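You operate a simulated robot arm through the tools that you are given. There is no shell and no other tool.

You run a simulated robot arm. Do the job below in one go: nothing can be reset, and whatever is moved stays where it is left.

JOB
Soak up the spill with granules and sweep them into the dustpan.
Fine: cover all of it and wait till the granules turn dark; put the shaker and the brush back. Set down upright: granule shaker, red brush.

Only the result counts: the job must be done as asked and must still hold three seconds after the hand-in. Knocking over, shifting, dropping, spilling or breaking anything else fails it. A push-on lid holds only when it is set on centred and level and pressed home; a screw cap is set on level and turned clockwise until tight.

ROBOT AND FRAMES
A 7-joint arm with a two-finger parallel gripper, fixed in place. Base frame: the origin is at the foot of the arm, x ahead of it, y to its left, z up. Readings come in m, rad, newtons and seconds.
With the tool pointing down near the work surface it reaches from about 0.3 to 0.7 m from the base axis. Its first joint turns from -1.152 to 1.152 rad. Payload 1.57 kg.
The TCP is the grasp point between the finger pads, 0.03 m short of the fingertips. In the tool frame z runs along the fingers and y along their closing line. The gripper opens to 0.11 m. The fingers are 0.024 m wide and 0.012 m thick; the gripper's body (0.048 by 0.112 m) begins 0.078 m behind the TCP.
Orientation is told as [roll, pitch, yaw] about the base's x, y, z axes, in that order, counted from this pose: with the fingers straight down and closing along the base's y, the tool's x points along the base's -x, its y along +y and its z along -z.

CONTROLS
- The arm moves only by the tool apply_moves. Its argument "increments" is a list of rows, each a list of 6 numbers: the shift along the base's x, y, z in units of 40 mm (1.0 is 40 mm), then the turn, a rotation vector about the base's x, y, z in units of 4 degrees (1.0 is 4 degrees). In form: [[tx, ty, tz, rx, ry, rz], ...]. A call has 1 to 20 rows; each row shifts and turns the commanded pose from where the row before left it. "grip" is the opening, from 0 (shut) to 1 (fully open), set as the call begins (left out, the last holds). A call with a number of a shift or a turn outside -1 to 1 is refused whole. Each row takes 0.2 s and may step no farther than 0.05 m and 0.15 rad from the row before; otherwise, or with a gripper value out of range, the whole call is refused. Where a pose cannot be reached the arm comes as near as it can. A force on the tool above 40 N (or 10 N above the force at the start of the call, whichever is more), or a blocked arm, ends the call early, and 0.2 s more pass. The fingers move at their own pace (about 0.108 m/s each) and stop on an object; they squeeze with about 43 N. The grip force told is the motor's: it shows also when the fingers shut on nothing. Time passes only in rows, and 0.2 s behind the last, so rows that do not move let the fingers close. It gives the time, the measured TCP pose, the force on the tool (base axes), the opening and the grip force at its end, in the units of the frame above (readings bear some noise), with the torque about the TCP (base axes, N m) and any sound that the robot's microphone picked up.
- Cameras (640 x 400 px; columns grow to the right, rows downward): "scene" is fixed at [0.1698, -0.4116, 1.3828]; the picture's right is [0.64, -0.77, 0.00], its down [-0.59, -0.49, -0.64] and it looks along [0.49, 0.41, -0.77] (base axes); focal length 260 px, centre (320, 200). "wrist" rides on the gripper at [0.07, 0.016, -0.141] in the tool frame; the picture's right is [-0.23, 0.97, 0.00], its down [-0.86, -0.20, -0.48] and it looks along [-0.47, -0.11, 0.88] (tool axes); focal length 222 px, centre (320, 200).
- snapshot(camera): a new picture of that camera. It takes no simulated time.
- probe_pixels(camera, pixels): for up to 12 pixels [column, row] of the newest picture of that camera ("zoom" is the newest enlarged one), the place [x, y, z] in the base frame of the surface seen there, good to about 0.003 m. It takes no simulated time.
- inspect(camera, box): a new picture of the part [left, top, right, bottom] of that camera's present view, enlarged. It takes no simulated time.
- job_done(): hands the job in; it is judged then, once.

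Open the gripper and draw the arm clear of the work before you hand the job in, unless the task says otherwise.

The tools are called as name(argument=value, ...) on one line, values as JSON. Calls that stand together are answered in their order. apply_moves: Moves the arm, as the interface text tells. Its arguments: {"type":"object","properties":{"increments":{"type":"array","items":{"type":"array","items":{"type":"number"}}},"grip":{"type":"number"}},"required":["increments"]} The other tools are called the same way: snapshot (camera) takes a picture; probe_pixels (camera, pixels) gives the place of the surface under pixels of a picture; inspect (camera, box) takes an enlarged picture of a part of a camera's view; job_done () hands the job in.

At the start:

```text
time: 0.0
tcp_pos: [0.3812, 0.1046, 1.0919]
tcp_rot: [0.0, 0.0, -0.001]
contact_force: [0.0, -0.2, -1.0]
ft_torque: [0.01, -0.02, -0.01]
grip_width: 0.11
gripper_force: 0.1
```

scene: 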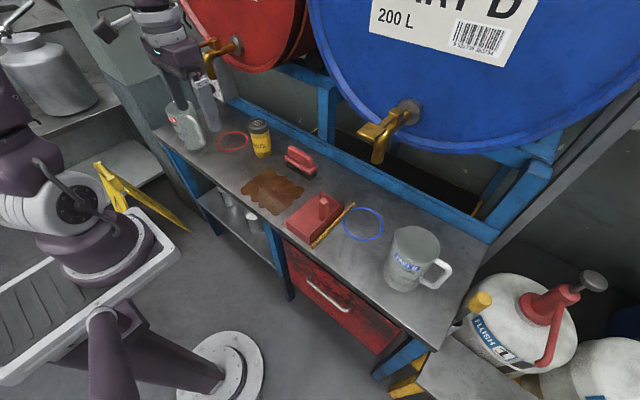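
wrist: 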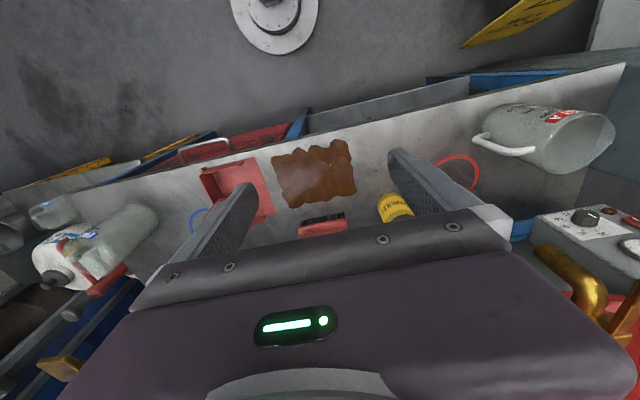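

The scene shows the brown spill around (272,190), yellow shaker at (260,138), red brush at (300,160), dustpan at (318,215), a red ring at (232,141) and a blue ring at (363,224). I'll enlarge the work area first.

inspect(camera="scene", box=[200, 100, 400, 260])

inspect(camera="wrist", box=[160, 100, 500, 260])

```text
2.50 times, centred on (300, 180) of scene
```

zoom: 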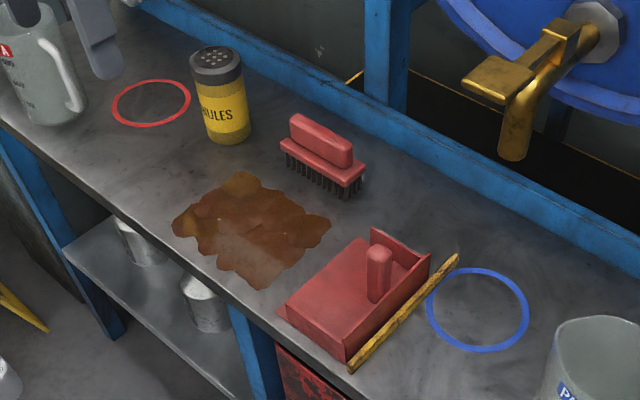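

```text
1.88 times, centred on (330, 180) of wrist
```

zoom: 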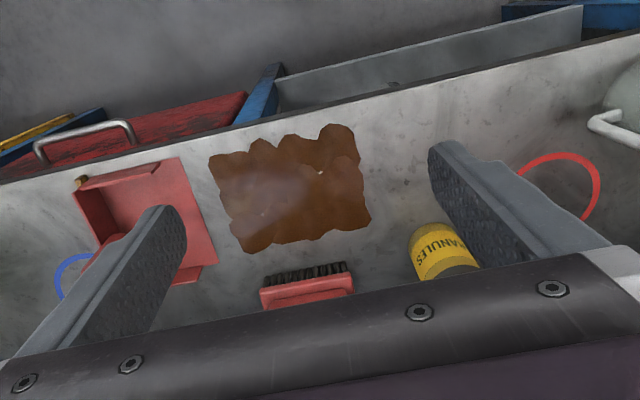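

Now I'll measure places. I take the scene zoom again so I can probe its pixels.

inspect(camera="scene", box=[200, 100, 400, 260])

probe_pixels(camera="zoom", pixels=[[216, 56], [223, 140], [192, 60], [243, 58], [198, 105], [250, 110], [322, 125], [300, 142], [345, 160], [350, 198], [288, 165], [363, 178]])

probe_pixels(camera="zoom", pixels=[[241, 175], [174, 224], [200, 250], [262, 288], [320, 240], [330, 222], [270, 188], [250, 230], [222, 268], [180, 210], [285, 270], [300, 205]])

probe_pixels(camera="zoom", pixels=[[278, 312], [365, 240], [345, 358], [430, 258], [378, 250], [376, 298], [372, 232], [350, 370], [457, 257], [340, 290], [320, 270], [400, 310]])

probe_pixels(camera="zoom", pixels=[[152, 102], [115, 100], [188, 100], [478, 310], [430, 305], [527, 310], [75, 100], [40, 10], [110, 70], [600, 330], [515, 150], [95, 20]])

```text
2.50 times, centred on (300, 180) of scene
```

zoom: 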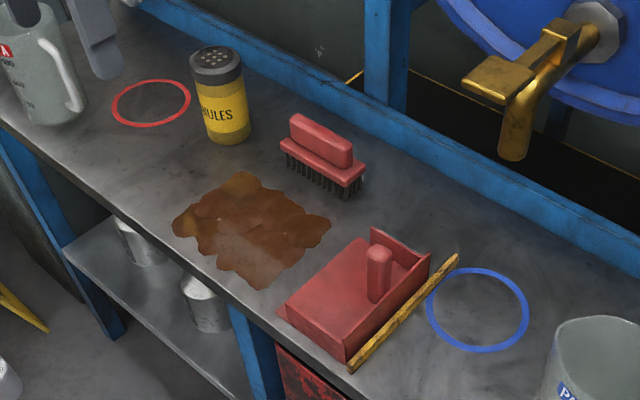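

```text
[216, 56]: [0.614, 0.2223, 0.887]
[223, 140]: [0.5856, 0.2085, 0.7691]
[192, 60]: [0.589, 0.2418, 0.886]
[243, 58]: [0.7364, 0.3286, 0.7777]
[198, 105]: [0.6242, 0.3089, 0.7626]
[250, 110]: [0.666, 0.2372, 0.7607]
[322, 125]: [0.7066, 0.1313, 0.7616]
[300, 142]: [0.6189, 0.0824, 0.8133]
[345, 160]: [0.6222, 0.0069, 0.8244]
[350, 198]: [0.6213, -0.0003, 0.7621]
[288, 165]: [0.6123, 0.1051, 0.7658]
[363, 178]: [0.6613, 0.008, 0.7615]
```

```text
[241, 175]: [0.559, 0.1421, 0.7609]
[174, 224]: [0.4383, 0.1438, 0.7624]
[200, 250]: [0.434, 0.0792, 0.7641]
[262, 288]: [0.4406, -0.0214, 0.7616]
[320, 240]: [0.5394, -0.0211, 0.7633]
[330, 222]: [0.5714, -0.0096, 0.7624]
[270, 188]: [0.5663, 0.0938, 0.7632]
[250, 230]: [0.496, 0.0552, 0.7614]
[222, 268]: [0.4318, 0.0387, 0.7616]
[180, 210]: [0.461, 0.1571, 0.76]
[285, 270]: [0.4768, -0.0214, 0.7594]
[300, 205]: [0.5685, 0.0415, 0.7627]
```

```text
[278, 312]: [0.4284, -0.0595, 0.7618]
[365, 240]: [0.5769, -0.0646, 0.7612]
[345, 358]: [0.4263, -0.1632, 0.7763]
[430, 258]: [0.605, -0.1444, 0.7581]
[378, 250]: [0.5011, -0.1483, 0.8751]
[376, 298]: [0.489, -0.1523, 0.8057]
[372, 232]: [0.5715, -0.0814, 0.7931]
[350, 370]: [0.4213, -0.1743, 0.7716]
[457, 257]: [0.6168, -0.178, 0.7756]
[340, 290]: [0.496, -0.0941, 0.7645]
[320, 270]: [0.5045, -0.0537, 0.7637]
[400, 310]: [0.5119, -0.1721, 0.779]
```

```text
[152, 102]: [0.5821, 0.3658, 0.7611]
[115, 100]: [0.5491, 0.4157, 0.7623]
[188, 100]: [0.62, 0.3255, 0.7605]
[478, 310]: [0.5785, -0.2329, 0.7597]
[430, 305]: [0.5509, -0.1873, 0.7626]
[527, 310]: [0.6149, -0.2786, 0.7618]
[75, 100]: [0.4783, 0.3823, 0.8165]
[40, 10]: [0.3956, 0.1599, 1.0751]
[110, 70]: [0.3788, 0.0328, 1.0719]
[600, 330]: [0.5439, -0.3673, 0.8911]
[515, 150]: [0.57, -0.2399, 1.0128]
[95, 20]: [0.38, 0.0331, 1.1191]
```

The bench top is at z≈0.762 and the spill spans about x 0.43–0.57, y −0.02–0.16; the pan's lip is near y −0.06. I'll probe the taps and other obstacles, and shift the arm a little to get a closer look at the pan and brush.

probe_pixels(camera="scene", pixels=[[235, 45], [212, 58], [208, 40], [375, 155], [370, 128], [408, 110], [270, 120], [345, 155], [340, 10], [265, 60], [400, 260], [190, 120]])

apply_moves(increments=[[0, -1, -0.5, 0, 0, 0], [0, -1, -0.5, 0, 0, 0], [0, -1, -0.5, 0, 0, 0], [0, 0, 0, 0, 0, 0]], grip=1)

snapshot(camera="wrist")

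snapshot(camera="scene")

```text
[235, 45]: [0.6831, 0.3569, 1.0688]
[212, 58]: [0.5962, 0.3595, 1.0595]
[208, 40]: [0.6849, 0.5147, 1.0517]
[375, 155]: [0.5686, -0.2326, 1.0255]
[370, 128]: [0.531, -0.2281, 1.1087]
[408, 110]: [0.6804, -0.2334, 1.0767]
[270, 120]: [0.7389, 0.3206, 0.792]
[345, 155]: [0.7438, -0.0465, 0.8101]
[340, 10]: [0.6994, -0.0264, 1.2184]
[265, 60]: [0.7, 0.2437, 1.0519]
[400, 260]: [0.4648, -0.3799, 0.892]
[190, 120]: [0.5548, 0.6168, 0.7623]
```

```text
time: 1.0
tcp_pos: [0.3816, -0.0162, 1.0316]
tcp_rot: [-0.001, 0.0, 0.001]
contact_force: [0.0, -0.3, 0.9]
ft_torque: [-0.03, -0.03, 0.0]
grip_width: 0.11
gripper_force: 0.0
```

```text
taken
```

wrist: 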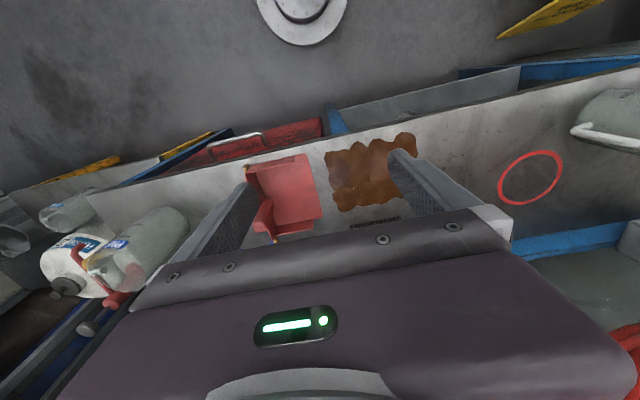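

```text
taken
```

scene: 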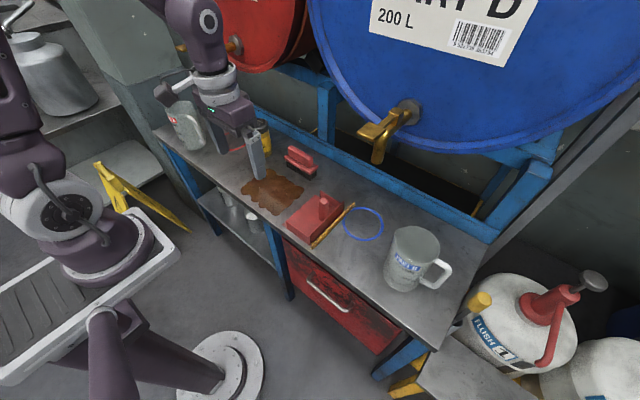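

Drum fronts are at x≈0.70 above z≈1.05 and the blue tap reaches x≈0.53, y≈−0.23, z≥1.02, so I keep clear of these. I zoom on the pan and the brush.

inspect(camera="wrist", box=[220, 120, 440, 260])

inspect(camera="scene", box=[270, 135, 370, 255])

probe_pixels(camera="zoom", pixels=[[200, 60], [250, 90], [190, 75], [300, 110], [240, 130], [130, 120]])

```text
2.86 times, centred on (330, 190) of wrist
```

zoom: 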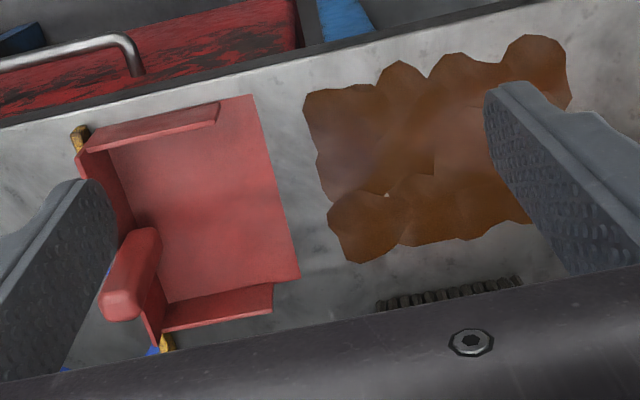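

```text
3.33 times, centred on (320, 195) of scene
```

zoom: 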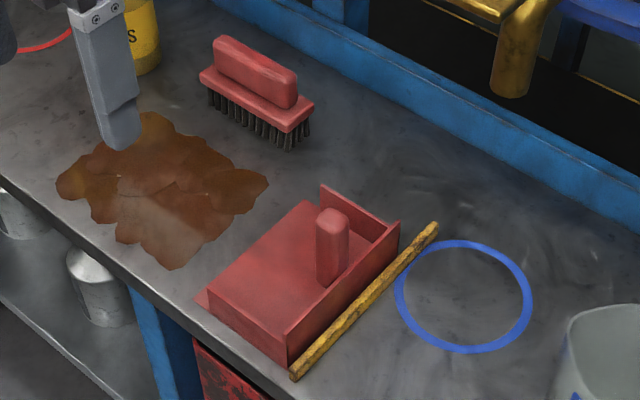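

```text
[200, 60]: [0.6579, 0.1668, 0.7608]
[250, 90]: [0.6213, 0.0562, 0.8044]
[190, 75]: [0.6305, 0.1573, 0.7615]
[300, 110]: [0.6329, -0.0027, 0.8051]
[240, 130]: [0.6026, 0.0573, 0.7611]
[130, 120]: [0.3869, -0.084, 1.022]
```

The pan opens toward +y, with side walls and an upright knob on its back wall, and a stop bar behind it. Now exact brush and pan edges.

probe_pixels(camera="zoom", pixels=[[218, 38], [228, 36], [296, 75], [290, 82], [255, 60], [214, 50], [292, 104], [201, 78], [290, 130], [312, 104], [209, 105], [289, 150]])

probe_pixels(camera="zoom", pixels=[[198, 302], [305, 203], [322, 186], [399, 220], [330, 212], [318, 280], [288, 362], [210, 290], [345, 285], [260, 260], [290, 300], [335, 225]])

probe_pixels(camera="zoom", pixels=[[250, 50], [260, 75], [235, 45], [280, 70], [245, 85], [260, 95], [278, 110], [225, 75], [307, 135], [380, 250], [390, 240], [300, 335]])

```text
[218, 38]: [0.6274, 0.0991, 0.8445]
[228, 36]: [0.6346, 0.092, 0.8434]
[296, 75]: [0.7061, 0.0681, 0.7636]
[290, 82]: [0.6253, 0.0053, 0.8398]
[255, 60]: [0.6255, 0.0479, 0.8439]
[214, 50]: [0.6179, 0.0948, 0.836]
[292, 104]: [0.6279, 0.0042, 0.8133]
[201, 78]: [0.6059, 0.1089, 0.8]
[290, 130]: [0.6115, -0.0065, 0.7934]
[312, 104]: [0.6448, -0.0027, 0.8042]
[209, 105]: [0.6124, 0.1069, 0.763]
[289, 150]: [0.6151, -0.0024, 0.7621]
```

```text
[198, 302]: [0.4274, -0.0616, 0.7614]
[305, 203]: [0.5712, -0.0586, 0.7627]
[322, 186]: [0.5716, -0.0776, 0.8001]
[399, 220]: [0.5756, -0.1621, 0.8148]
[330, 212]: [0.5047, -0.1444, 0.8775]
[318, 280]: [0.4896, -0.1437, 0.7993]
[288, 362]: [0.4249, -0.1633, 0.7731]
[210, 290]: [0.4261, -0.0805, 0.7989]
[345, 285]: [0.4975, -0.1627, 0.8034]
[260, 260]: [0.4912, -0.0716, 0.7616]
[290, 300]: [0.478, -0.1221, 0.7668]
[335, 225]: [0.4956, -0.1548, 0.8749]
```

```text
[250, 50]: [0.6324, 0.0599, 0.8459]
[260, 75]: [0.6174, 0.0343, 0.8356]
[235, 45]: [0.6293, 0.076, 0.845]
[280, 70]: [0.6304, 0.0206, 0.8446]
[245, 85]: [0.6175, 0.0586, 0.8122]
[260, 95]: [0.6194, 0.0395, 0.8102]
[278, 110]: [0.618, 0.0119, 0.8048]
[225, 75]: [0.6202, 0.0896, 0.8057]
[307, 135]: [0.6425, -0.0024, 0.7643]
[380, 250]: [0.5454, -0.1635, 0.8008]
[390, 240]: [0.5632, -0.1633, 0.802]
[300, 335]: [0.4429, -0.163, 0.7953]
```

Brush: centre about (0.627, 0.051), handle top z≈0.845, handle 0.02 wide; pan interior about x 0.43–0.572. For the shaker I want a near-horizontal grip that I can roll over, so I first test in free air how the wrist pitches and rolls.

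apply_moves(increments=[[0, 0.6, 0, 0, -1, 0.2], [0, 0.6, 0, 0, -1, 0.2], [0, 0.6, 0, 0, -1, 0.2], [0, 0.6, 0, 0, -1, 0.2], [0, 0.6, 0, 0, -1, 0], [0, 0, 0, 0, -1, 0], [0, 0, 0, 0, -1, 0], [0, 0, 0, 0, -1, 0], [0, 0, 0, 0, -1, 0], [0, 0, 0, 0, -1, 0], [0, 0, 0, 0, -1, 0], [0, 0, 0, 0, -1, 0], [0, 0, 0, 0, -1, 0], [0, 0, 0, 0, -1, 0], [0, 0, 0, 0, -1, 0], [0, 0, 0, 0, 0, 0]])

snapshot(camera="scene")

```text
time: 4.4
tcp_pos: [0.4621, 0.1051, 1.0887]
tcp_rot: [-0.033, -0.734, 0.062]
contact_force: [0.1, 0.6, -0.4]
ft_torque: [-0.02, 0.02, 0.02]
grip_width: 0.1096
gripper_force: 0.1
out of reach, approached as far as the arm can: row 5, 6, 7, 8, 9, 10, 11, 13, 15
```

```text
taken
```

scene: 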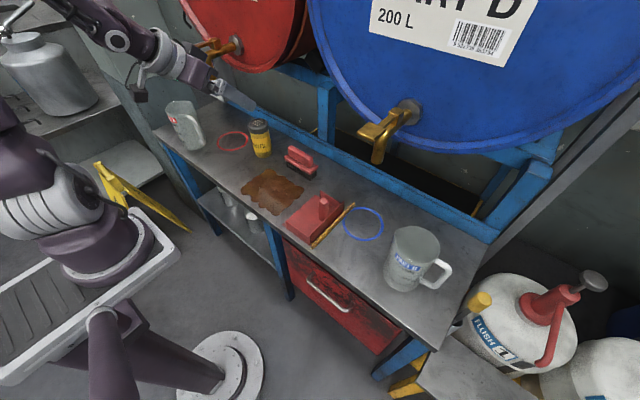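

The pitch was limited near x≈0.38 because the wrist was too close to the base. I'll move forward to x≈0.55 and check what is reached.

apply_moves(increments=[[0.9, 0.4, 0, 0, 0, 0], [0.9, 0.4, 0, 0, 0, 0], [0.9, 0.4, 0, 0, 0, 0], [0.9, 0.4, 0, 0, 0, 0], [0, 0, 0, 0, 0, 0], [0, 0, 0, 0, 0, 0]])

```text
time: 5.8
tcp_pos: [0.6055, 0.169, 1.0865]
tcp_rot: [-0.023, -0.778, 0.065]
contact_force: [-0.4, 0.2, -0.4]
ft_torque: [0.03, 0.02, 0.02]
grip_width: 0.1101
gripper_force: 0.1
```

It moves from the reached pose (now pitch ≈ −45° at x 0.61). I'll pitch further while lowering.

apply_moves(increments=[[-0.2, 0, -0.8, 0, -0.7, 0], [-0.2, 0, -0.8, 0, -0.7, 0], [-0.2, 0, -0.8, 0, -0.7, 0], [0, 0, 0, 0, -0.7, 0], [0, 0, 0, 0, -0.7, 0], [0, 0, 0, 0, -0.7, 0], [0, 0, 0, 0, 0, 0]])

snapshot(camera="scene")

snapshot(camera="wrist")

```text
time: 7.4
tcp_pos: [0.5813, 0.1696, 0.9918]
tcp_rot: [-0.061, -1.069, 0.093]
contact_force: [-0.3, -0.5, -0.5]
ft_torque: [0.04, -0.01, -0.01]
grip_width: 0.11
gripper_force: 0.0
```

```text
taken
```

scene: 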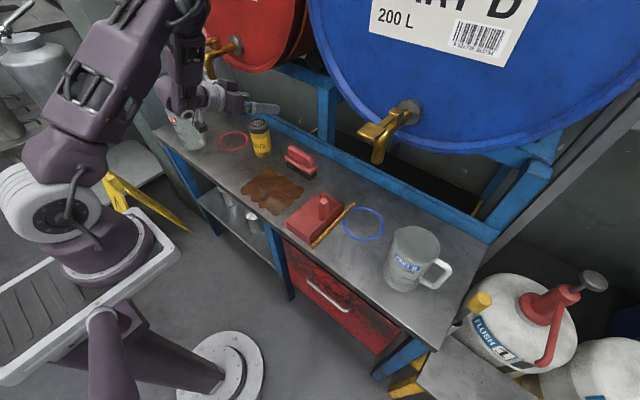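

```text
taken
```

wrist: 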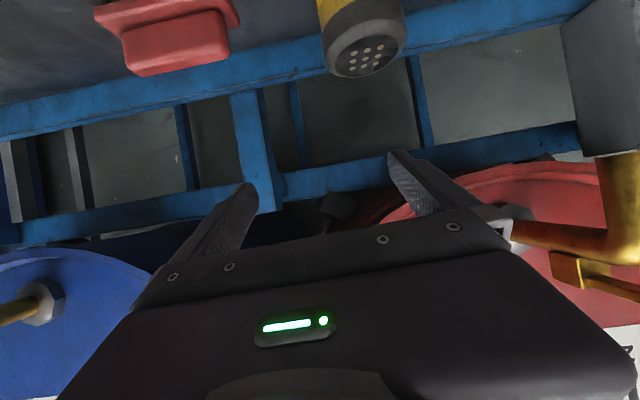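

Pitch is about −61° with everything clear. Now I test rolling about the tool axis (the pour motion) in free air.

apply_moves(increments=[[-0.2, 0, 0, 1, 0, -0.55], [-0.2, 0, 0, 1, 0, -0.55], [-0.2, 0, 0, 1, 0, -0.55], [-0.2, 0, 0, 1, 0, -0.55], [-0.2, 0, 0, 1, 0, -0.55], [0, 0, 0, 1, 0, -0.55], [0, 0, 0, 1, 0, -0.55], [0, 0, 0, 1, 0, -0.55], [0, 0, 0, 1, 0, -0.55], [0, 0, 0, 1, 0, -0.55], [0, 0, 0, 1, 0, -0.55], [0, 0, 0, 1, 0, -0.55], [0, 0, 0, 1, 0, -0.55], [0, 0, 0, 1, 0, -0.55], [0, 0, 0, 1, 0, -0.55], [0, 0, 0, 1, 0, -0.55], [0, 0, 0, 1, 0, -0.55], [0, 0, 0, 1, 0, -0.55], [0, 0, 0, 1, 0, -0.55], [0, 0, 0, 1, 0, -0.55]])

apply_moves(increments=[[0, 0, 0, 1, 0, -0.55], [0, 0, 0, 1, 0, -0.55], [0, 0, 0, 1, 0, -0.55], [0, 0, 0, 1, 0, -0.55], [0, 0, 0, 1, 0, -0.55], [0, 0, 0, 1, 0, -0.55], [0, 0, 0, 1, 0, -0.55], [0, 0, 0, 1, 0, -0.55], [0, 0, 0, 1, 0, -0.55], [0, 0, 0, 1, 0, -0.55], [0, 0, 0, 1, 0, -0.55], [0, 0, 0, 1, 0, -0.55], [0, 0, 0, 1, 0, -0.55], [0, 0, 0, 1, 0, -0.55], [0, 0, 0, 1, 0, -0.55], [0, 0, 0, 1, 0, -0.55], [0, 0, 0, 1, 0, -0.55], [0, 0, 0, 1, 0, -0.55], [0, 0, 0, 1, 0, -0.55], [0, 0, 0, 0, 0, 0]])

snapshot(camera="scene")

```text
time: 11.6
tcp_pos: [0.6015, 0.1525, 1.025]
tcp_rot: [1.08, -0.023, -1.56]
contact_force: [-0.6, -0.5, 0.1]
ft_torque: [-0.02, 0.05, 0.0]
grip_width: 0.1098
gripper_force: 0.1
out of reach, approached as far as the arm can: row 12, 13, 14, 15, 16, 17, 18, 19, 20
```

```text
time: 13.7
tcp_pos: [0.6631, 0.0713, 1.1318]
tcp_rot: [0.963, 0.588, -1.917]
contact_force: [-20.4, 13.8, -9.7]
ft_torque: [0.09, -0.18, -0.4]
grip_width: 0.0899
gripper_force: 0.1
out of reach, approached as far as the arm can: row 1, 2, 3, 4, 5, 6, 7, 8, 9, 10
stopped in row 10: the force on the tool passed its limit at 50 N (the readings are from after the stop); the commanded pose is now the measured one
```

```text
taken
```

scene: 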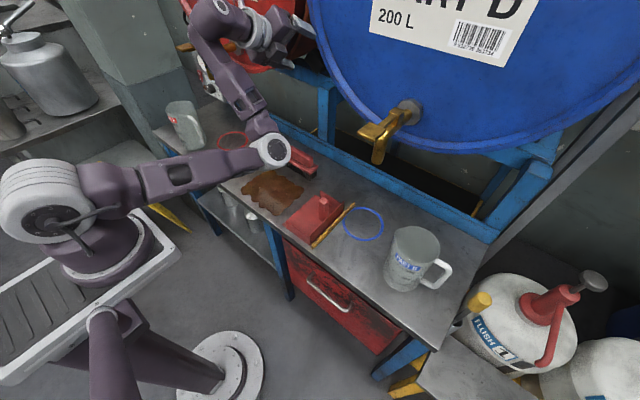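

That drifted out of reach and a finger touched the drum at about (300,40). I stop there and check where the elbow at (272,150) is, before backing out slowly.

probe_pixels(camera="scene", pixels=[[272, 150], [255, 120], [283, 158], [305, 165], [240, 160], [185, 120], [300, 40], [262, 30], [215, 140], [230, 60]])

inspect(camera="scene", box=[160, 0, 360, 220])

snapshot(camera="wrist")

```text
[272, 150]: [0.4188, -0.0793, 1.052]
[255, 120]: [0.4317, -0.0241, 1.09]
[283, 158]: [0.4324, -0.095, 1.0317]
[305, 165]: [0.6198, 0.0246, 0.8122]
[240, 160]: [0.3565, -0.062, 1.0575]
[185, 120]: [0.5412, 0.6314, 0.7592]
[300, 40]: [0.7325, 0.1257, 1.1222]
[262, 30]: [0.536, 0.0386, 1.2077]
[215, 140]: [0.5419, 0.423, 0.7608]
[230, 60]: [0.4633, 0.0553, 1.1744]
```

```text
1.82 times, centred on (260, 110) of scene
```

zoom: 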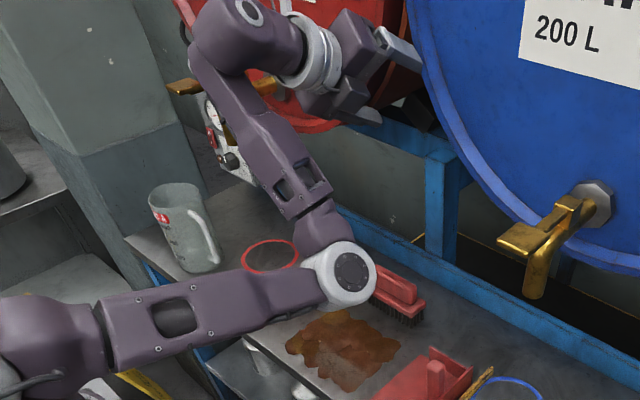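

```text
taken
```

wrist: 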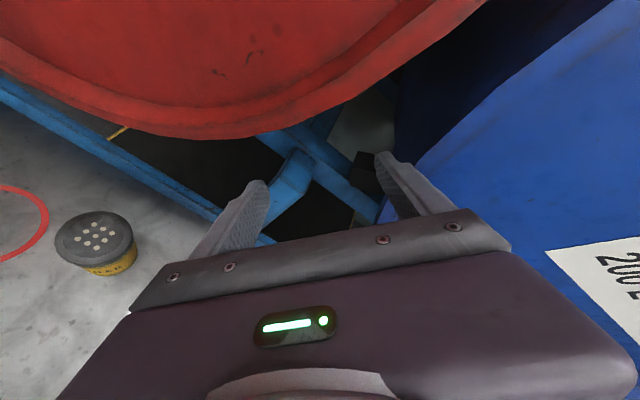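

The elbow is at z≈1.05, above the bench, and the shaker, jug and brush still stand where they were. I back straight out from the drum along −x with small steps.

apply_moves(increments=[[-0.4, 0, 0, 0, 0, 0], [-0.6, 0, 0, 0, 0, 0], [-0.6, 0, 0, 0, 0, 0], [0, 0, 0, 0, 0, 0]])

snapshot(camera="scene")

```text
time: 14.7
tcp_pos: [0.6537, 0.0581, 1.1137]
tcp_rot: [0.971, 0.592, -1.91]
contact_force: [-4.3, 28.2, 5.8]
ft_torque: [-0.85, -0.36, 1.07]
grip_width: 0.0962
gripper_force: 0.1
out of reach, approached as far as the arm can: row 1, 2, 3
```

```text
taken
```

scene: 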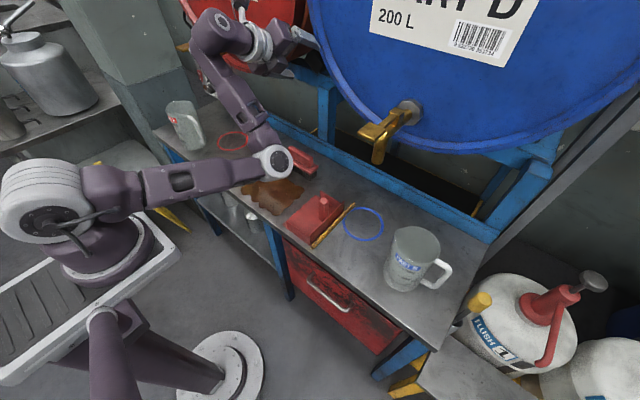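

It slid toward the blue drum (force +28 N in y). I shift +y and undo the roll, in short steps.

apply_moves(increments=[[0, 0.5, 0, -1, 0, 0.55], [0, 0.5, 0, -1, 0, 0.55], [-0.2, 0.5, 0, -1, 0, 0.55], [-0.2, 0.3, 0, -1, 0, 0.55], [-0.2, 0, 0, -1, 0, 0.55], [0, 0, 0, 0, 0, 0]])

```text
time: 16.1
tcp_pos: [0.6367, 0.1298, 1.1118]
tcp_rot: [1.056, 0.251, -1.679]
contact_force: [-0.3, -0.5, 0.7]
ft_torque: [0.02, 0.01, 0.01]
grip_width: 0.1101
gripper_force: 0.1
out of reach, approached as far as the arm can: row 3, 4
```

Free of contact again. I keep undoing the roll while drawing back from the drums.

apply_moves(increments=[[-0.2, 0, 0, -1, 0, 0.55], [-0.2, 0, 0, -1, 0, 0.55], [-0.2, 0, 0, -1, 0, 0.55], [-0.2, 0, 0, -1, 0, 0.55], [-0.2, 0, 0, -1, 0, 0.55], [-0.2, 0, 0, -1, 0, 0.55], [-0.2, 0, 0, -1, 0, 0.55], [-0.2, 0, 0, -1, 0, 0.55], [0, 0, 0, -1, 0, 0.55], [0, 0, 0, -1, 0, 0.55], [0, 0, 0, 0, 0, 0]])

snapshot(camera="scene")

```text
time: 18.5
tcp_pos: [0.5723, 0.1292, 1.1116]
tcp_rot: [0.995, -0.444, -1.283]
contact_force: [0.4, -1.2, 0.2]
ft_torque: [0.02, 0.0, 0.03]
grip_width: 0.1101
gripper_force: 0.1
```

```text
taken
```

scene: 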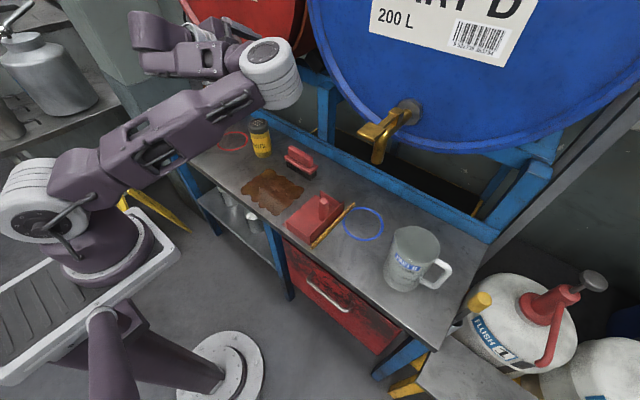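

At roll ≈60° the pose is reached again, with the elbow now high at (268,75). I continue unrolling to zero and check the shape of the arm.

apply_moves(increments=[[-0.2, 0, 0, -1, 0, 0.55], [-0.2, 0, 0, -1, 0, 0.55], [-0.2, 0, 0, -1, 0, 0.55], [-0.2, 0, 0, -1, 0, 0.55], [0, 0, 0, -1, 0, 0.55], [0, 0, 0, -1, 0, 0.55], [0, 0, 0, -1, 0, 0.55], [0, 0, 0, -1, 0, 0.55], [0, 0, 0, -1, 0, 0.55], [0, 0, 0, -1, 0, 0.55], [0, 0, 0, -1, 0, 0.55], [0, 0, 0, -1, 0, 0.55], [0, 0, 0, 0, 0, 0]])

snapshot(camera="scene")

```text
time: 21.3
tcp_pos: [0.5402, 0.1275, 1.1117]
tcp_rot: [0.162, -1.04, -0.185]
contact_force: [0.7, -0.6, 0.3]
ft_torque: [-0.01, 0.02, -0.01]
grip_width: 0.1097
gripper_force: 0.0
```

```text
taken
```

scene: 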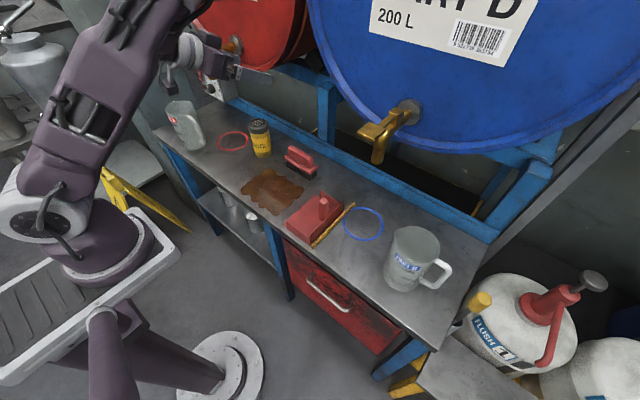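

Back at roll 0 with everything undisturbed. Now I test the opposite roll direction in small chunks.

apply_moves(increments=[[0, 0, 0, -1, 0, 0.55], [0, 0, 0, -1, 0, 0.55], [0, 0, 0, -1, 0, 0.55], [0, 0, 0, -1, 0, 0.55], [0, 0, 0, -1, 0, 0.55], [0, 0, 0, -1, 0, 0.55], [0, 0, 0, -1, 0, 0.55], [0, 0, 0, -1, 0, 0.55], [0, 0, 0, -1, 0, 0.55], [0, 0, 0, -1, 0, 0.55], [0, 0, 0, 0, 0, 0]])

snapshot(camera="scene")

```text
time: 23.7
tcp_pos: [0.5395, 0.1281, 1.1127]
tcp_rot: [-0.855, -0.719, 1.035]
contact_force: [0.3, 1.0, 0.0]
ft_torque: [0.01, -0.02, 0.01]
grip_width: 0.11
gripper_force: 0.2
```

```text
taken
```

scene: 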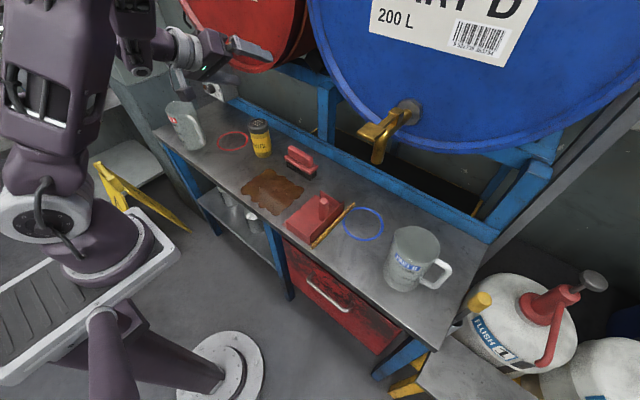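

Fully reached so far, so I continue the negative roll.

apply_moves(increments=[[0, 0, 0, -1, 0, 0.55], [0, 0, 0, -1, 0, 0.55], [0, 0, 0, -1, 0, 0.55], [0, 0, 0, -1, 0, 0.55], [0, 0, 0, -1, 0, 0.55], [0, 0, 0, -1, 0, 0.55], [0, 0, 0, -1, 0, 0.55], [0, 0, 0, -1, 0, 0.55], [0, 0, 0, 0, 0, 0]])

snapshot(camera="scene")

```text
time: 25.7
tcp_pos: [0.5401, 0.1297, 1.1116]
tcp_rot: [-1.056, -0.192, 1.441]
contact_force: [0.4, 0.7, 0.2]
ft_torque: [0.01, 0.0, 0.0]
grip_width: 0.1101
gripper_force: 0.1
```

```text
taken
```

scene: 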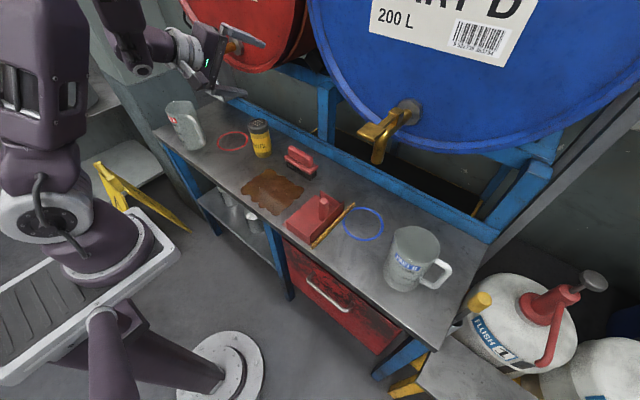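

Still exactly reached at roll ≈ −75°. Continue further.

apply_moves(increments=[[0, 0, 0, -1, 0, 0.55], [0, 0, 0, -1, 0, 0.55], [0, 0, 0, -1, 0, 0.55], [0, 0, 0, -1, 0, 0.55], [0, 0, 0, -1, 0, 0.55], [0, 0, 0, -1, 0, 0.55], [0, 0, 0, -1, 0, 0.55], [0, 0, 0, -1, 0, 0.55], [0, 0, 0, 0, 0, 0]])

snapshot(camera="scene")

```text
time: 27.7
tcp_pos: [0.5396, 0.1292, 1.1123]
tcp_rot: [-1.039, 0.365, 1.757]
contact_force: [0.4, 0.5, -0.8]
ft_torque: [-0.01, 0.01, 0.0]
grip_width: 0.1102
gripper_force: 0.1
```

```text
taken
```

scene: 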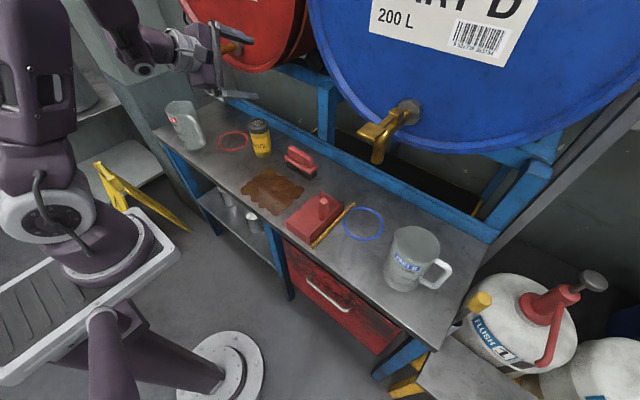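

Roll ≈ −112° still with no drift. I continue toward −180°.

apply_moves(increments=[[0, 0, 0, -1, 0, 0.55], [0, 0, 0, -1, 0, 0.55], [0, 0, 0, -1, 0, 0.55], [0, 0, 0, -1, 0, 0.55], [0, 0, 0, -1, 0, 0.55], [0, 0, 0, -1, 0, 0.55], [0, 0, 0, -1, 0, 0.55], [0, 0, 0, -1, 0, 0.55], [0, 0, 0, 0, 0, 0]])

snapshot(camera="scene")

```text
time: 29.7
tcp_pos: [0.5403, 0.1284, 1.1116]
tcp_rot: [-0.758, 0.873, 2.243]
contact_force: [-1.1, -0.2, -0.2]
ft_torque: [0.03, -0.02, 0.02]
grip_width: 0.11
gripper_force: 0.1
```

```text
taken
```

scene: 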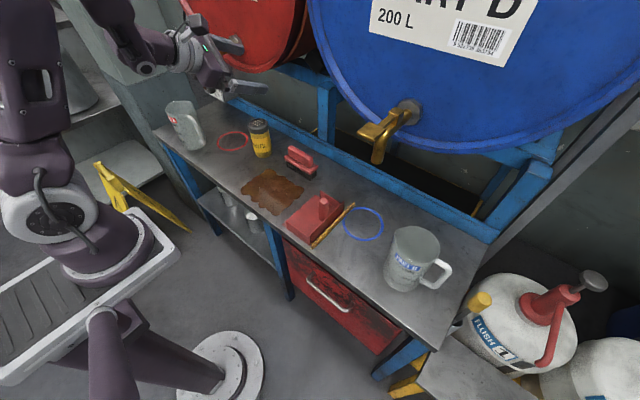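

Roll ≈ −148°, still exact. A last chunk to about −180°.

apply_moves(increments=[[0, 0, 0, -1, 0, 0.55], [0, 0, 0, -1, 0, 0.55], [0, 0, 0, -1, 0, 0.55], [0, 0, 0, -1, 0, 0.55], [0, 0, 0, -1, 0, 0.55], [0, 0, 0, -1, 0, 0.55], [0, 0, 0, -1, 0, 0.55], [0, 0, 0, 0, 0, 0]])

snapshot(camera="scene")

snapshot(camera="wrist")

```text
time: 31.5
tcp_pos: [0.5404, 0.1291, 1.1114]
tcp_rot: [0.057, 1.088, -3.073]
contact_force: [1.8, 0.2, 0.4]
ft_torque: [0.03, 0.04, 0.03]
grip_width: 0.1097
gripper_force: 0.0
```

```text
taken
```

scene: 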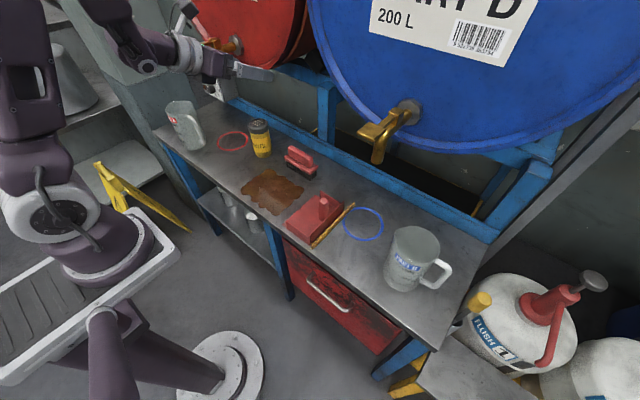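

```text
taken
```

wrist: 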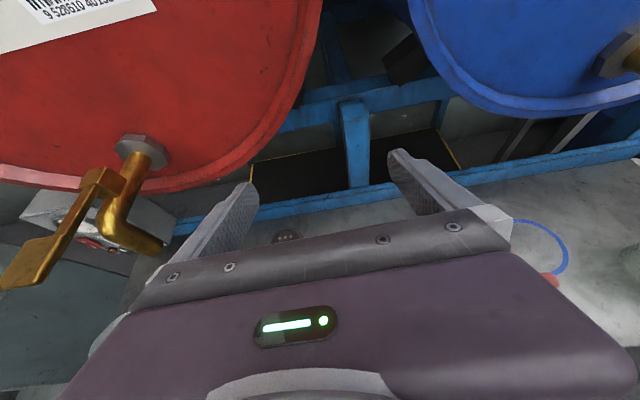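

This camera-up pose (roll −180°) is fully reachable, so I'll grip the shaker from this side and pour by rolling back +180°. I move to a pre-grasp point about (0.49, 0.225, 0.87), levelling the tool by 12°.

apply_moves(increments=[[-0.3, 0.6, 0, 0, -0.75, 0], [-0.3, 0.6, 0, 0, -0.75, 0], [-0.3, 0.6, -0.5, 0, -0.75, 0], [-0.3, 0.6, -0.9, 0, -0.75, 0], [0, 0, -0.9, 0, 0, 0], [0, 0, -0.9, 0, 0, 0], [0, 0, -0.9, 0, 0, 0], [0, 0, -0.9, 0, 0, 0], [0, 0, -0.9, 0, 0, 0], [0, 0, 0, 0, 0, 0]])

snapshot(camera="scene")

snapshot(camera="wrist")

```text
time: 33.7
tcp_pos: [0.4924, 0.2245, 0.8769]
tcp_rot: [0.105, 1.296, -3.031]
contact_force: [0.3, -0.1, 0.0]
ft_torque: [0.02, 0.04, 0.02]
grip_width: 0.11
gripper_force: 0.1
```

```text
taken
```

scene: 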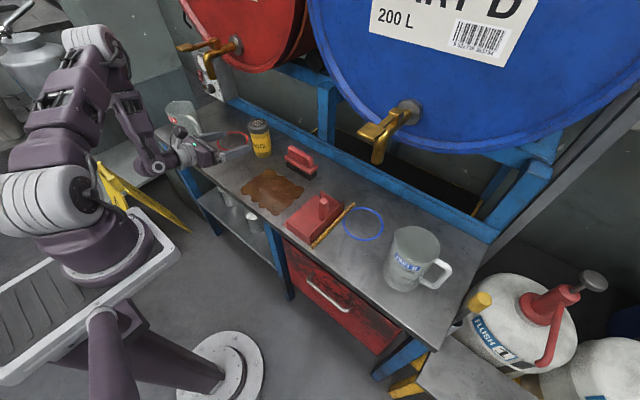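

```text
taken
```

wrist: 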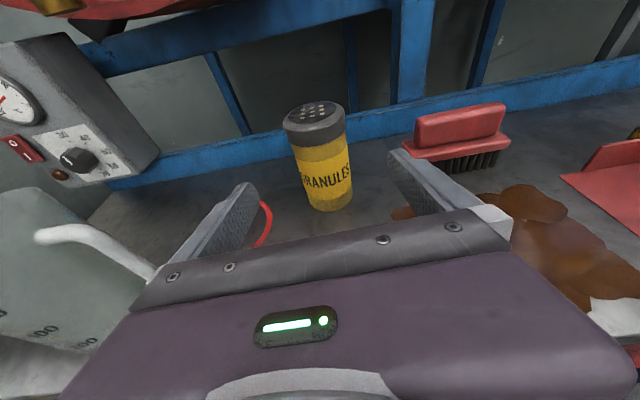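

The pre-grasp pose is reached: the shaker stands between the fingers at (318,160) and the jug handle is off to the left at (95,240). I probe both.

probe_pixels(camera="wrist", pixels=[[315, 105], [285, 125], [344, 115], [297, 170], [350, 165], [320, 175], [330, 208], [314, 130], [150, 270], [95, 228], [45, 237], [325, 190]])

```text
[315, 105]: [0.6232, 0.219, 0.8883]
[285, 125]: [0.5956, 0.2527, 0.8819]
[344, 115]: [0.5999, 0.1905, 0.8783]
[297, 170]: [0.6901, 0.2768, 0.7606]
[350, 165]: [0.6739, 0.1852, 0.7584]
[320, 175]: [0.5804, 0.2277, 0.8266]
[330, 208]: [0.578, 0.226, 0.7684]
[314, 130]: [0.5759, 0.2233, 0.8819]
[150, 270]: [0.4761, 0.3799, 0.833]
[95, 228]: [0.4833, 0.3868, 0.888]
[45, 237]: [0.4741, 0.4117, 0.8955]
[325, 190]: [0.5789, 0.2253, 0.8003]
```

Shaker axis ≈ (0.607, 0.2225), body front at x 0.579, top 0.888. I level the closing line by 1.6°, lower to z≈0.825 and slide forward around it.

apply_moves(increments=[[0, 0, -0.65, 0.4, 0, 0], [0, -0.05, -0.65, 0, 0, 0], [0.6, 0, 0, 0, 0, 0], [0.6, 0, 0, 0, 0, 0], [0.6, 0, 0, 0, 0, 0], [0.6, 0, 0, 0, 0, 0], [0.45, 0, 0, 0, 0, 0], [0, 0, 0, 0, 0, 0]])

snapshot(camera="wrist")

inspect(camera="scene", box=[160, 70, 340, 220])

```text
time: 35.5
tcp_pos: [0.6052, 0.2221, 0.8216]
tcp_rot: [0.004, 1.297, -3.129]
contact_force: [0.3, 0.6, 0.9]
ft_torque: [-0.02, -0.01, -0.01]
grip_width: 0.1099
gripper_force: 0.0
```

```text
taken
```

wrist: 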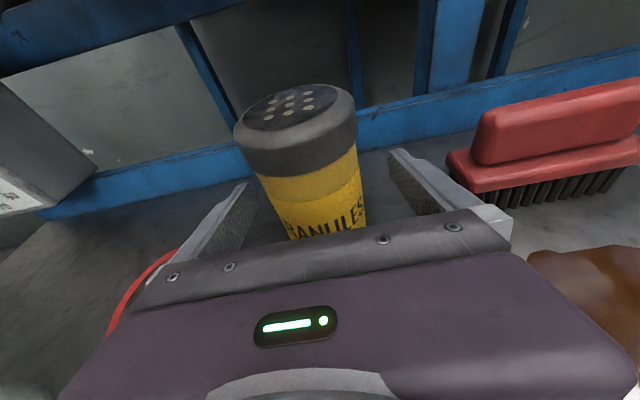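

```text
2.67 times, centred on (250, 145) of scene
```

zoom: 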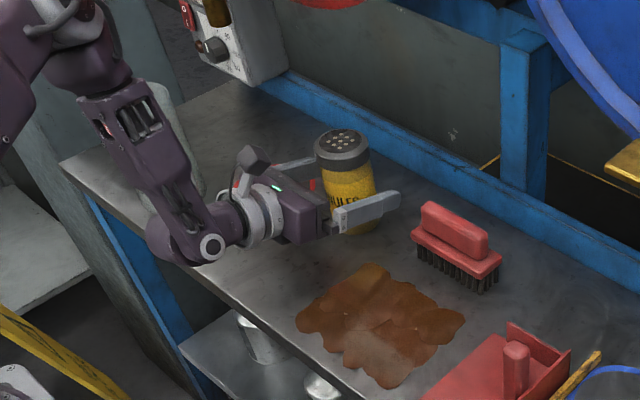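

The shaker is centred between the pads. I check the forearm's distance from the jug behind it before closing.

probe_pixels(camera="zoom", pixels=[[170, 215], [165, 170], [190, 180], [120, 100], [170, 100], [185, 130], [205, 245]])

apply_moves(increments=[[0, 0, 0, 0, 0, 0], [0, 0, 0, 0, 0, 0], [0, 0, 0, 0, 0, 0], [0, 0, 0, 0, 0, 0]], grip=0.3)

```text
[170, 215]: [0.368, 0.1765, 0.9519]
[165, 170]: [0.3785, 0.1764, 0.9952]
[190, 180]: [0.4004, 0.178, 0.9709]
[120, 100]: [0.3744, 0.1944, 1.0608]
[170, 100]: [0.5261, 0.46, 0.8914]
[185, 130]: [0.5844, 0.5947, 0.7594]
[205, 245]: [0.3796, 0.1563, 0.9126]
```

```text
time: 36.5
tcp_pos: [0.6076, 0.2227, 0.8229]
tcp_rot: [0.0, 1.297, -3.129]
contact_force: [0.0, 0.6, 0.5]
ft_torque: [0.09, 0.0, -0.02]
grip_width: 0.0627
gripper_force: 43.2
```

Gripped at 0.063 m with 43 N; the forearm is well clear of the jug. I lift the shaker and draw it back and toward the spill.

apply_moves(increments=[[0, 0, 0.5, 0, 0, 0], [0, 0, 0.8, 0, 0, 0], [0, 0, 0.9, 0, 0, 0], [-0.5, -0.3, 0.9, 0, 0, 0], [-0.5, -0.5, 0.9, 0, 0, 0], [-0.5, -0.7, 0.5, 0, 0, 0], [-0.3, -0.7, 0, 0, 0, 0], [0, 0, 0, 0, 0, 0]])

inspect(camera="scene", box=[100, 0, 380, 240])

```text
time: 38.3
tcp_pos: [0.5413, 0.1514, 1.0046]
tcp_rot: [0.001, 1.296, -3.128]
contact_force: [0.5, 0.6, -2.4]
ft_torque: [0.0, 0.01, -0.02]
grip_width: 0.063
gripper_force: 43.2
out of reach, approached as far as the arm can: row 7
```

```text
1.67 times, centred on (240, 120) of scene
```

zoom: 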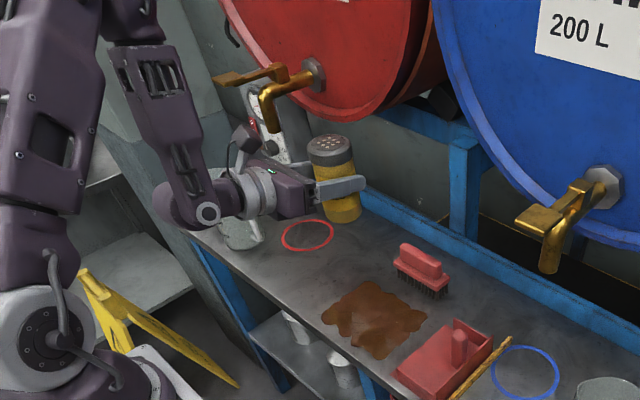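

Held firmly; the near-level tool can't come closer than x≈0.54 pointing along +x. I turn the tool's azimuth by −60° so the wrist lies to the left instead, keeping the shaker upright.

apply_moves(increments=[[0, 0, 0, 0, 0, -1], [0, 0, 0, 0, 0, -1], [0, 0, 0, 0, 0, -1], [0, 0, 0, 0, 0, -1], [0, 0, 0, 0, 0, -1], [0, 0, 0, 0, 0, -1], [0, 0, 0, 0, 0, -1], [0, 0, 0, 0, 0, -1], [0, -0.2, 0, 0, 0, -1], [0, -0.2, 0, 0, 0, -1], [0, -0.2, 0, 0, 0, -1], [0, -0.2, 0, 0, 0, -1], [0, -0.2, 0, 0, 0, -1], [0, -0.2, 0, 0, 0, -1], [0, -0.2, 0, 0, 0, -1], [0, 0, 0, 0, 0, 0]])

inspect(camera="scene", box=[100, 0, 380, 240])

```text
time: 41.7
tcp_pos: [0.5422, 0.096, 1.0032]
tcp_rot: [0.003, 1.296, 2.105]
contact_force: [0.0, 0.3, -3.3]
ft_torque: [0.0, 0.0, -0.01]
grip_width: 0.0632
gripper_force: 42.8
```

```text
1.67 times, centred on (240, 120) of scene
```

zoom: 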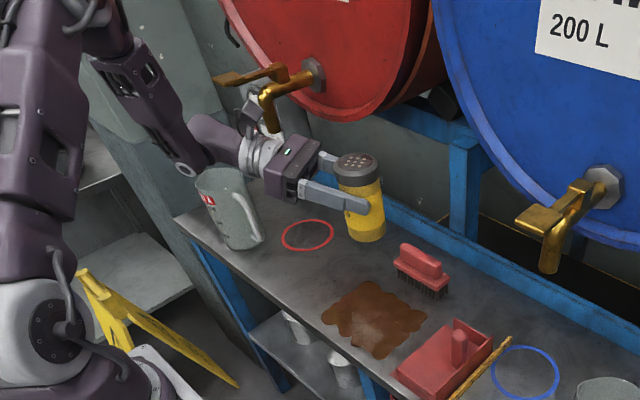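

Reached cleanly. Next I bring the still-upright shaker over the middle of the spill, to about (0.50, 0.07, 0.96).

apply_moves(increments=[[-0.5, -0.3, -0.4, 0, 0, 0], [-0.5, -0.3, -0.4, 0, 0, 0], [0, 0, -0.3, 0, 0, 0], [0, 0, 0, 0, 0, 0]])

snapshot(camera="scene")

```text
time: 42.7
tcp_pos: [0.5015, 0.0715, 0.9591]
tcp_rot: [0.002, 1.296, 2.108]
contact_force: [-0.5, -0.2, -2.9]
ft_torque: [0.03, 0.01, 0.02]
grip_width: 0.0627
gripper_force: 43.7
```

```text
taken
```

scene: 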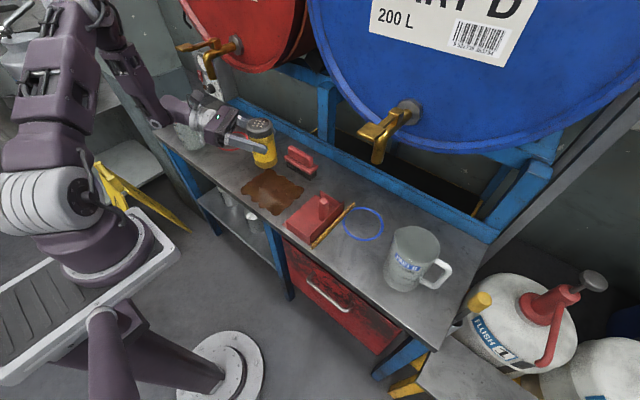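

Now I begin to roll the shaker (+60° about the tool axis), shifting slightly so the cap stays above the spill, and check tracking.

apply_moves(increments=[[0.05, 0.03, 0, 0.55, -0.96, -0.31], [0.05, 0.03, 0, 0.55, -0.96, -0.31], [0.05, 0.03, 0, 0.55, -0.96, -0.31], [0.05, 0.03, 0, 0.55, -0.96, -0.31], [0.05, 0.03, 0, 0.55, -0.96, -0.31], [0.05, 0.03, 0, 0.55, -0.96, -0.31], [0.05, 0.03, 0, 0.55, -0.96, -0.31], [0.05, 0.03, 0, 0.55, -0.96, -0.31], [0.05, 0.03, 0, 0.55, -0.96, -0.31], [0.05, 0.03, 0, 0.55, -0.96, -0.31], [0.05, 0.03, 0, 0.55, -0.96, -0.31], [0.05, 0.03, 0, 0.55, -0.96, -0.31], [0, 0, 0, 0, 0, 0]])

snapshot(camera="scene")

```text
time: 45.5
tcp_pos: [0.5258, 0.0876, 0.9586]
tcp_rot: [-1.253, 0.587, 0.708]
contact_force: [0.6, -0.2, -2.8]
ft_torque: [0.02, 0.02, 0.03]
grip_width: 0.0627
gripper_force: 42.9
```

```text
taken
```

scene: 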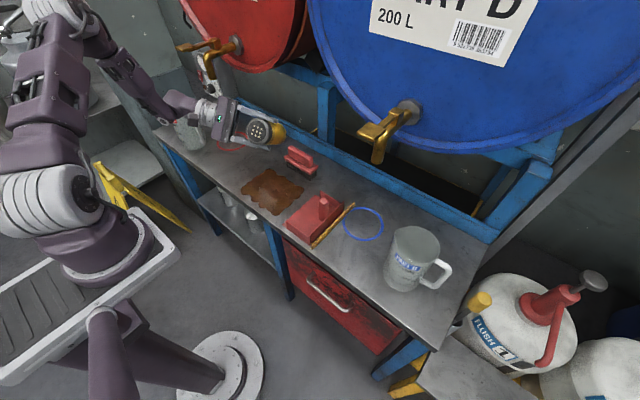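

Tracking is exact at ~55° roll. I continue to ~92° and lower a little to 0.93.

apply_moves(increments=[[0, 0, -0.1, 0.55, -0.96, -0.31], [0, 0, -0.1, 0.55, -0.96, -0.31], [0, 0, -0.1, 0.55, -0.96, -0.31], [0, 0, -0.1, 0.55, -0.96, -0.31], [0, 0, -0.1, 0.55, -0.96, -0.31], [0, 0, -0.1, 0.55, -0.96, -0.31], [0, 0, -0.1, 0.55, -0.96, -0.31], [0, 0, -0.1, 0.55, -0.96, -0.31], [0, 0, 0, 0, 0, 0]])

inspect(camera="scene", box=[160, 70, 360, 240])

probe_pixels(camera="zoom", pixels=[[100, 150], [115, 190]])

```text
time: 47.5
tcp_pos: [0.5263, 0.0878, 0.9275]
tcp_rot: [-1.311, -0.031, 0.513]
contact_force: [-0.8, 0.1, -2.9]
ft_torque: [-0.02, 0.06, 0.01]
grip_width: 0.0627
gripper_force: 43.6
```

```text
2.35 times, centred on (260, 155) of scene
```

zoom: 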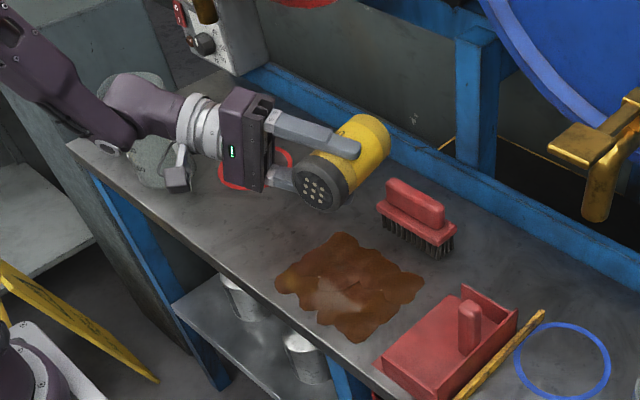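

```text
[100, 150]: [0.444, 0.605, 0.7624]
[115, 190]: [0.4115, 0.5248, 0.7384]
```

The shaker lies level with the cap pointing at the camera at (318,188). I locate the cap face to work out where granules will fall.

probe_pixels(camera="zoom", pixels=[[318, 188], [310, 170], [345, 240], [160, 110], [175, 180], [150, 160], [100, 85]])

```text
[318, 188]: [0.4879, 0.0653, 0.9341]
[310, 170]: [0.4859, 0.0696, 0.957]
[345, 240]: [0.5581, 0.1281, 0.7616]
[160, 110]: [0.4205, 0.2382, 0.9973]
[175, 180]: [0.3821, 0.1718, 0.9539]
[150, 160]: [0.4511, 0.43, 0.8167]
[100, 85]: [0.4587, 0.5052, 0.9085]
```

The cap face is only ~0.044 m from the TCP, a bit less than expected, so I check in the wrist view whether the shaker slid in the grip.

snapshot(camera="wrist")

inspect(camera="scene", box=[230, 90, 310, 150])

probe_pixels(camera="zoom", pixels=[[120, 175], [165, 245], [240, 70], [350, 180], [250, 180], [180, 150], [100, 200], [130, 240], [180, 270], [300, 150]])

```text
taken
```

wrist: 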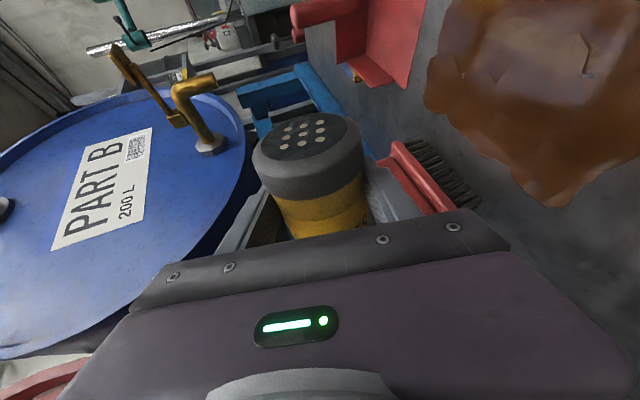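

```text
6.67 times, centred on (270, 120) of scene
```

zoom: 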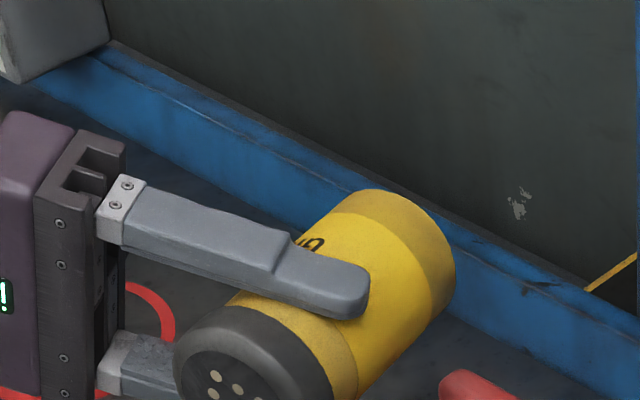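

```text
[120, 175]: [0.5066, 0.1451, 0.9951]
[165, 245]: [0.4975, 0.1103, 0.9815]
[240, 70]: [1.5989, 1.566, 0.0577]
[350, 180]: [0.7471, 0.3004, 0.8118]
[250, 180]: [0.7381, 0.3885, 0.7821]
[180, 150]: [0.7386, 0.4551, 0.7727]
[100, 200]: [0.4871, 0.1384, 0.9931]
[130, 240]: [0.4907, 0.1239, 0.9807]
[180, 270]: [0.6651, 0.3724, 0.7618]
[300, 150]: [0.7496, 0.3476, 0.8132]
```

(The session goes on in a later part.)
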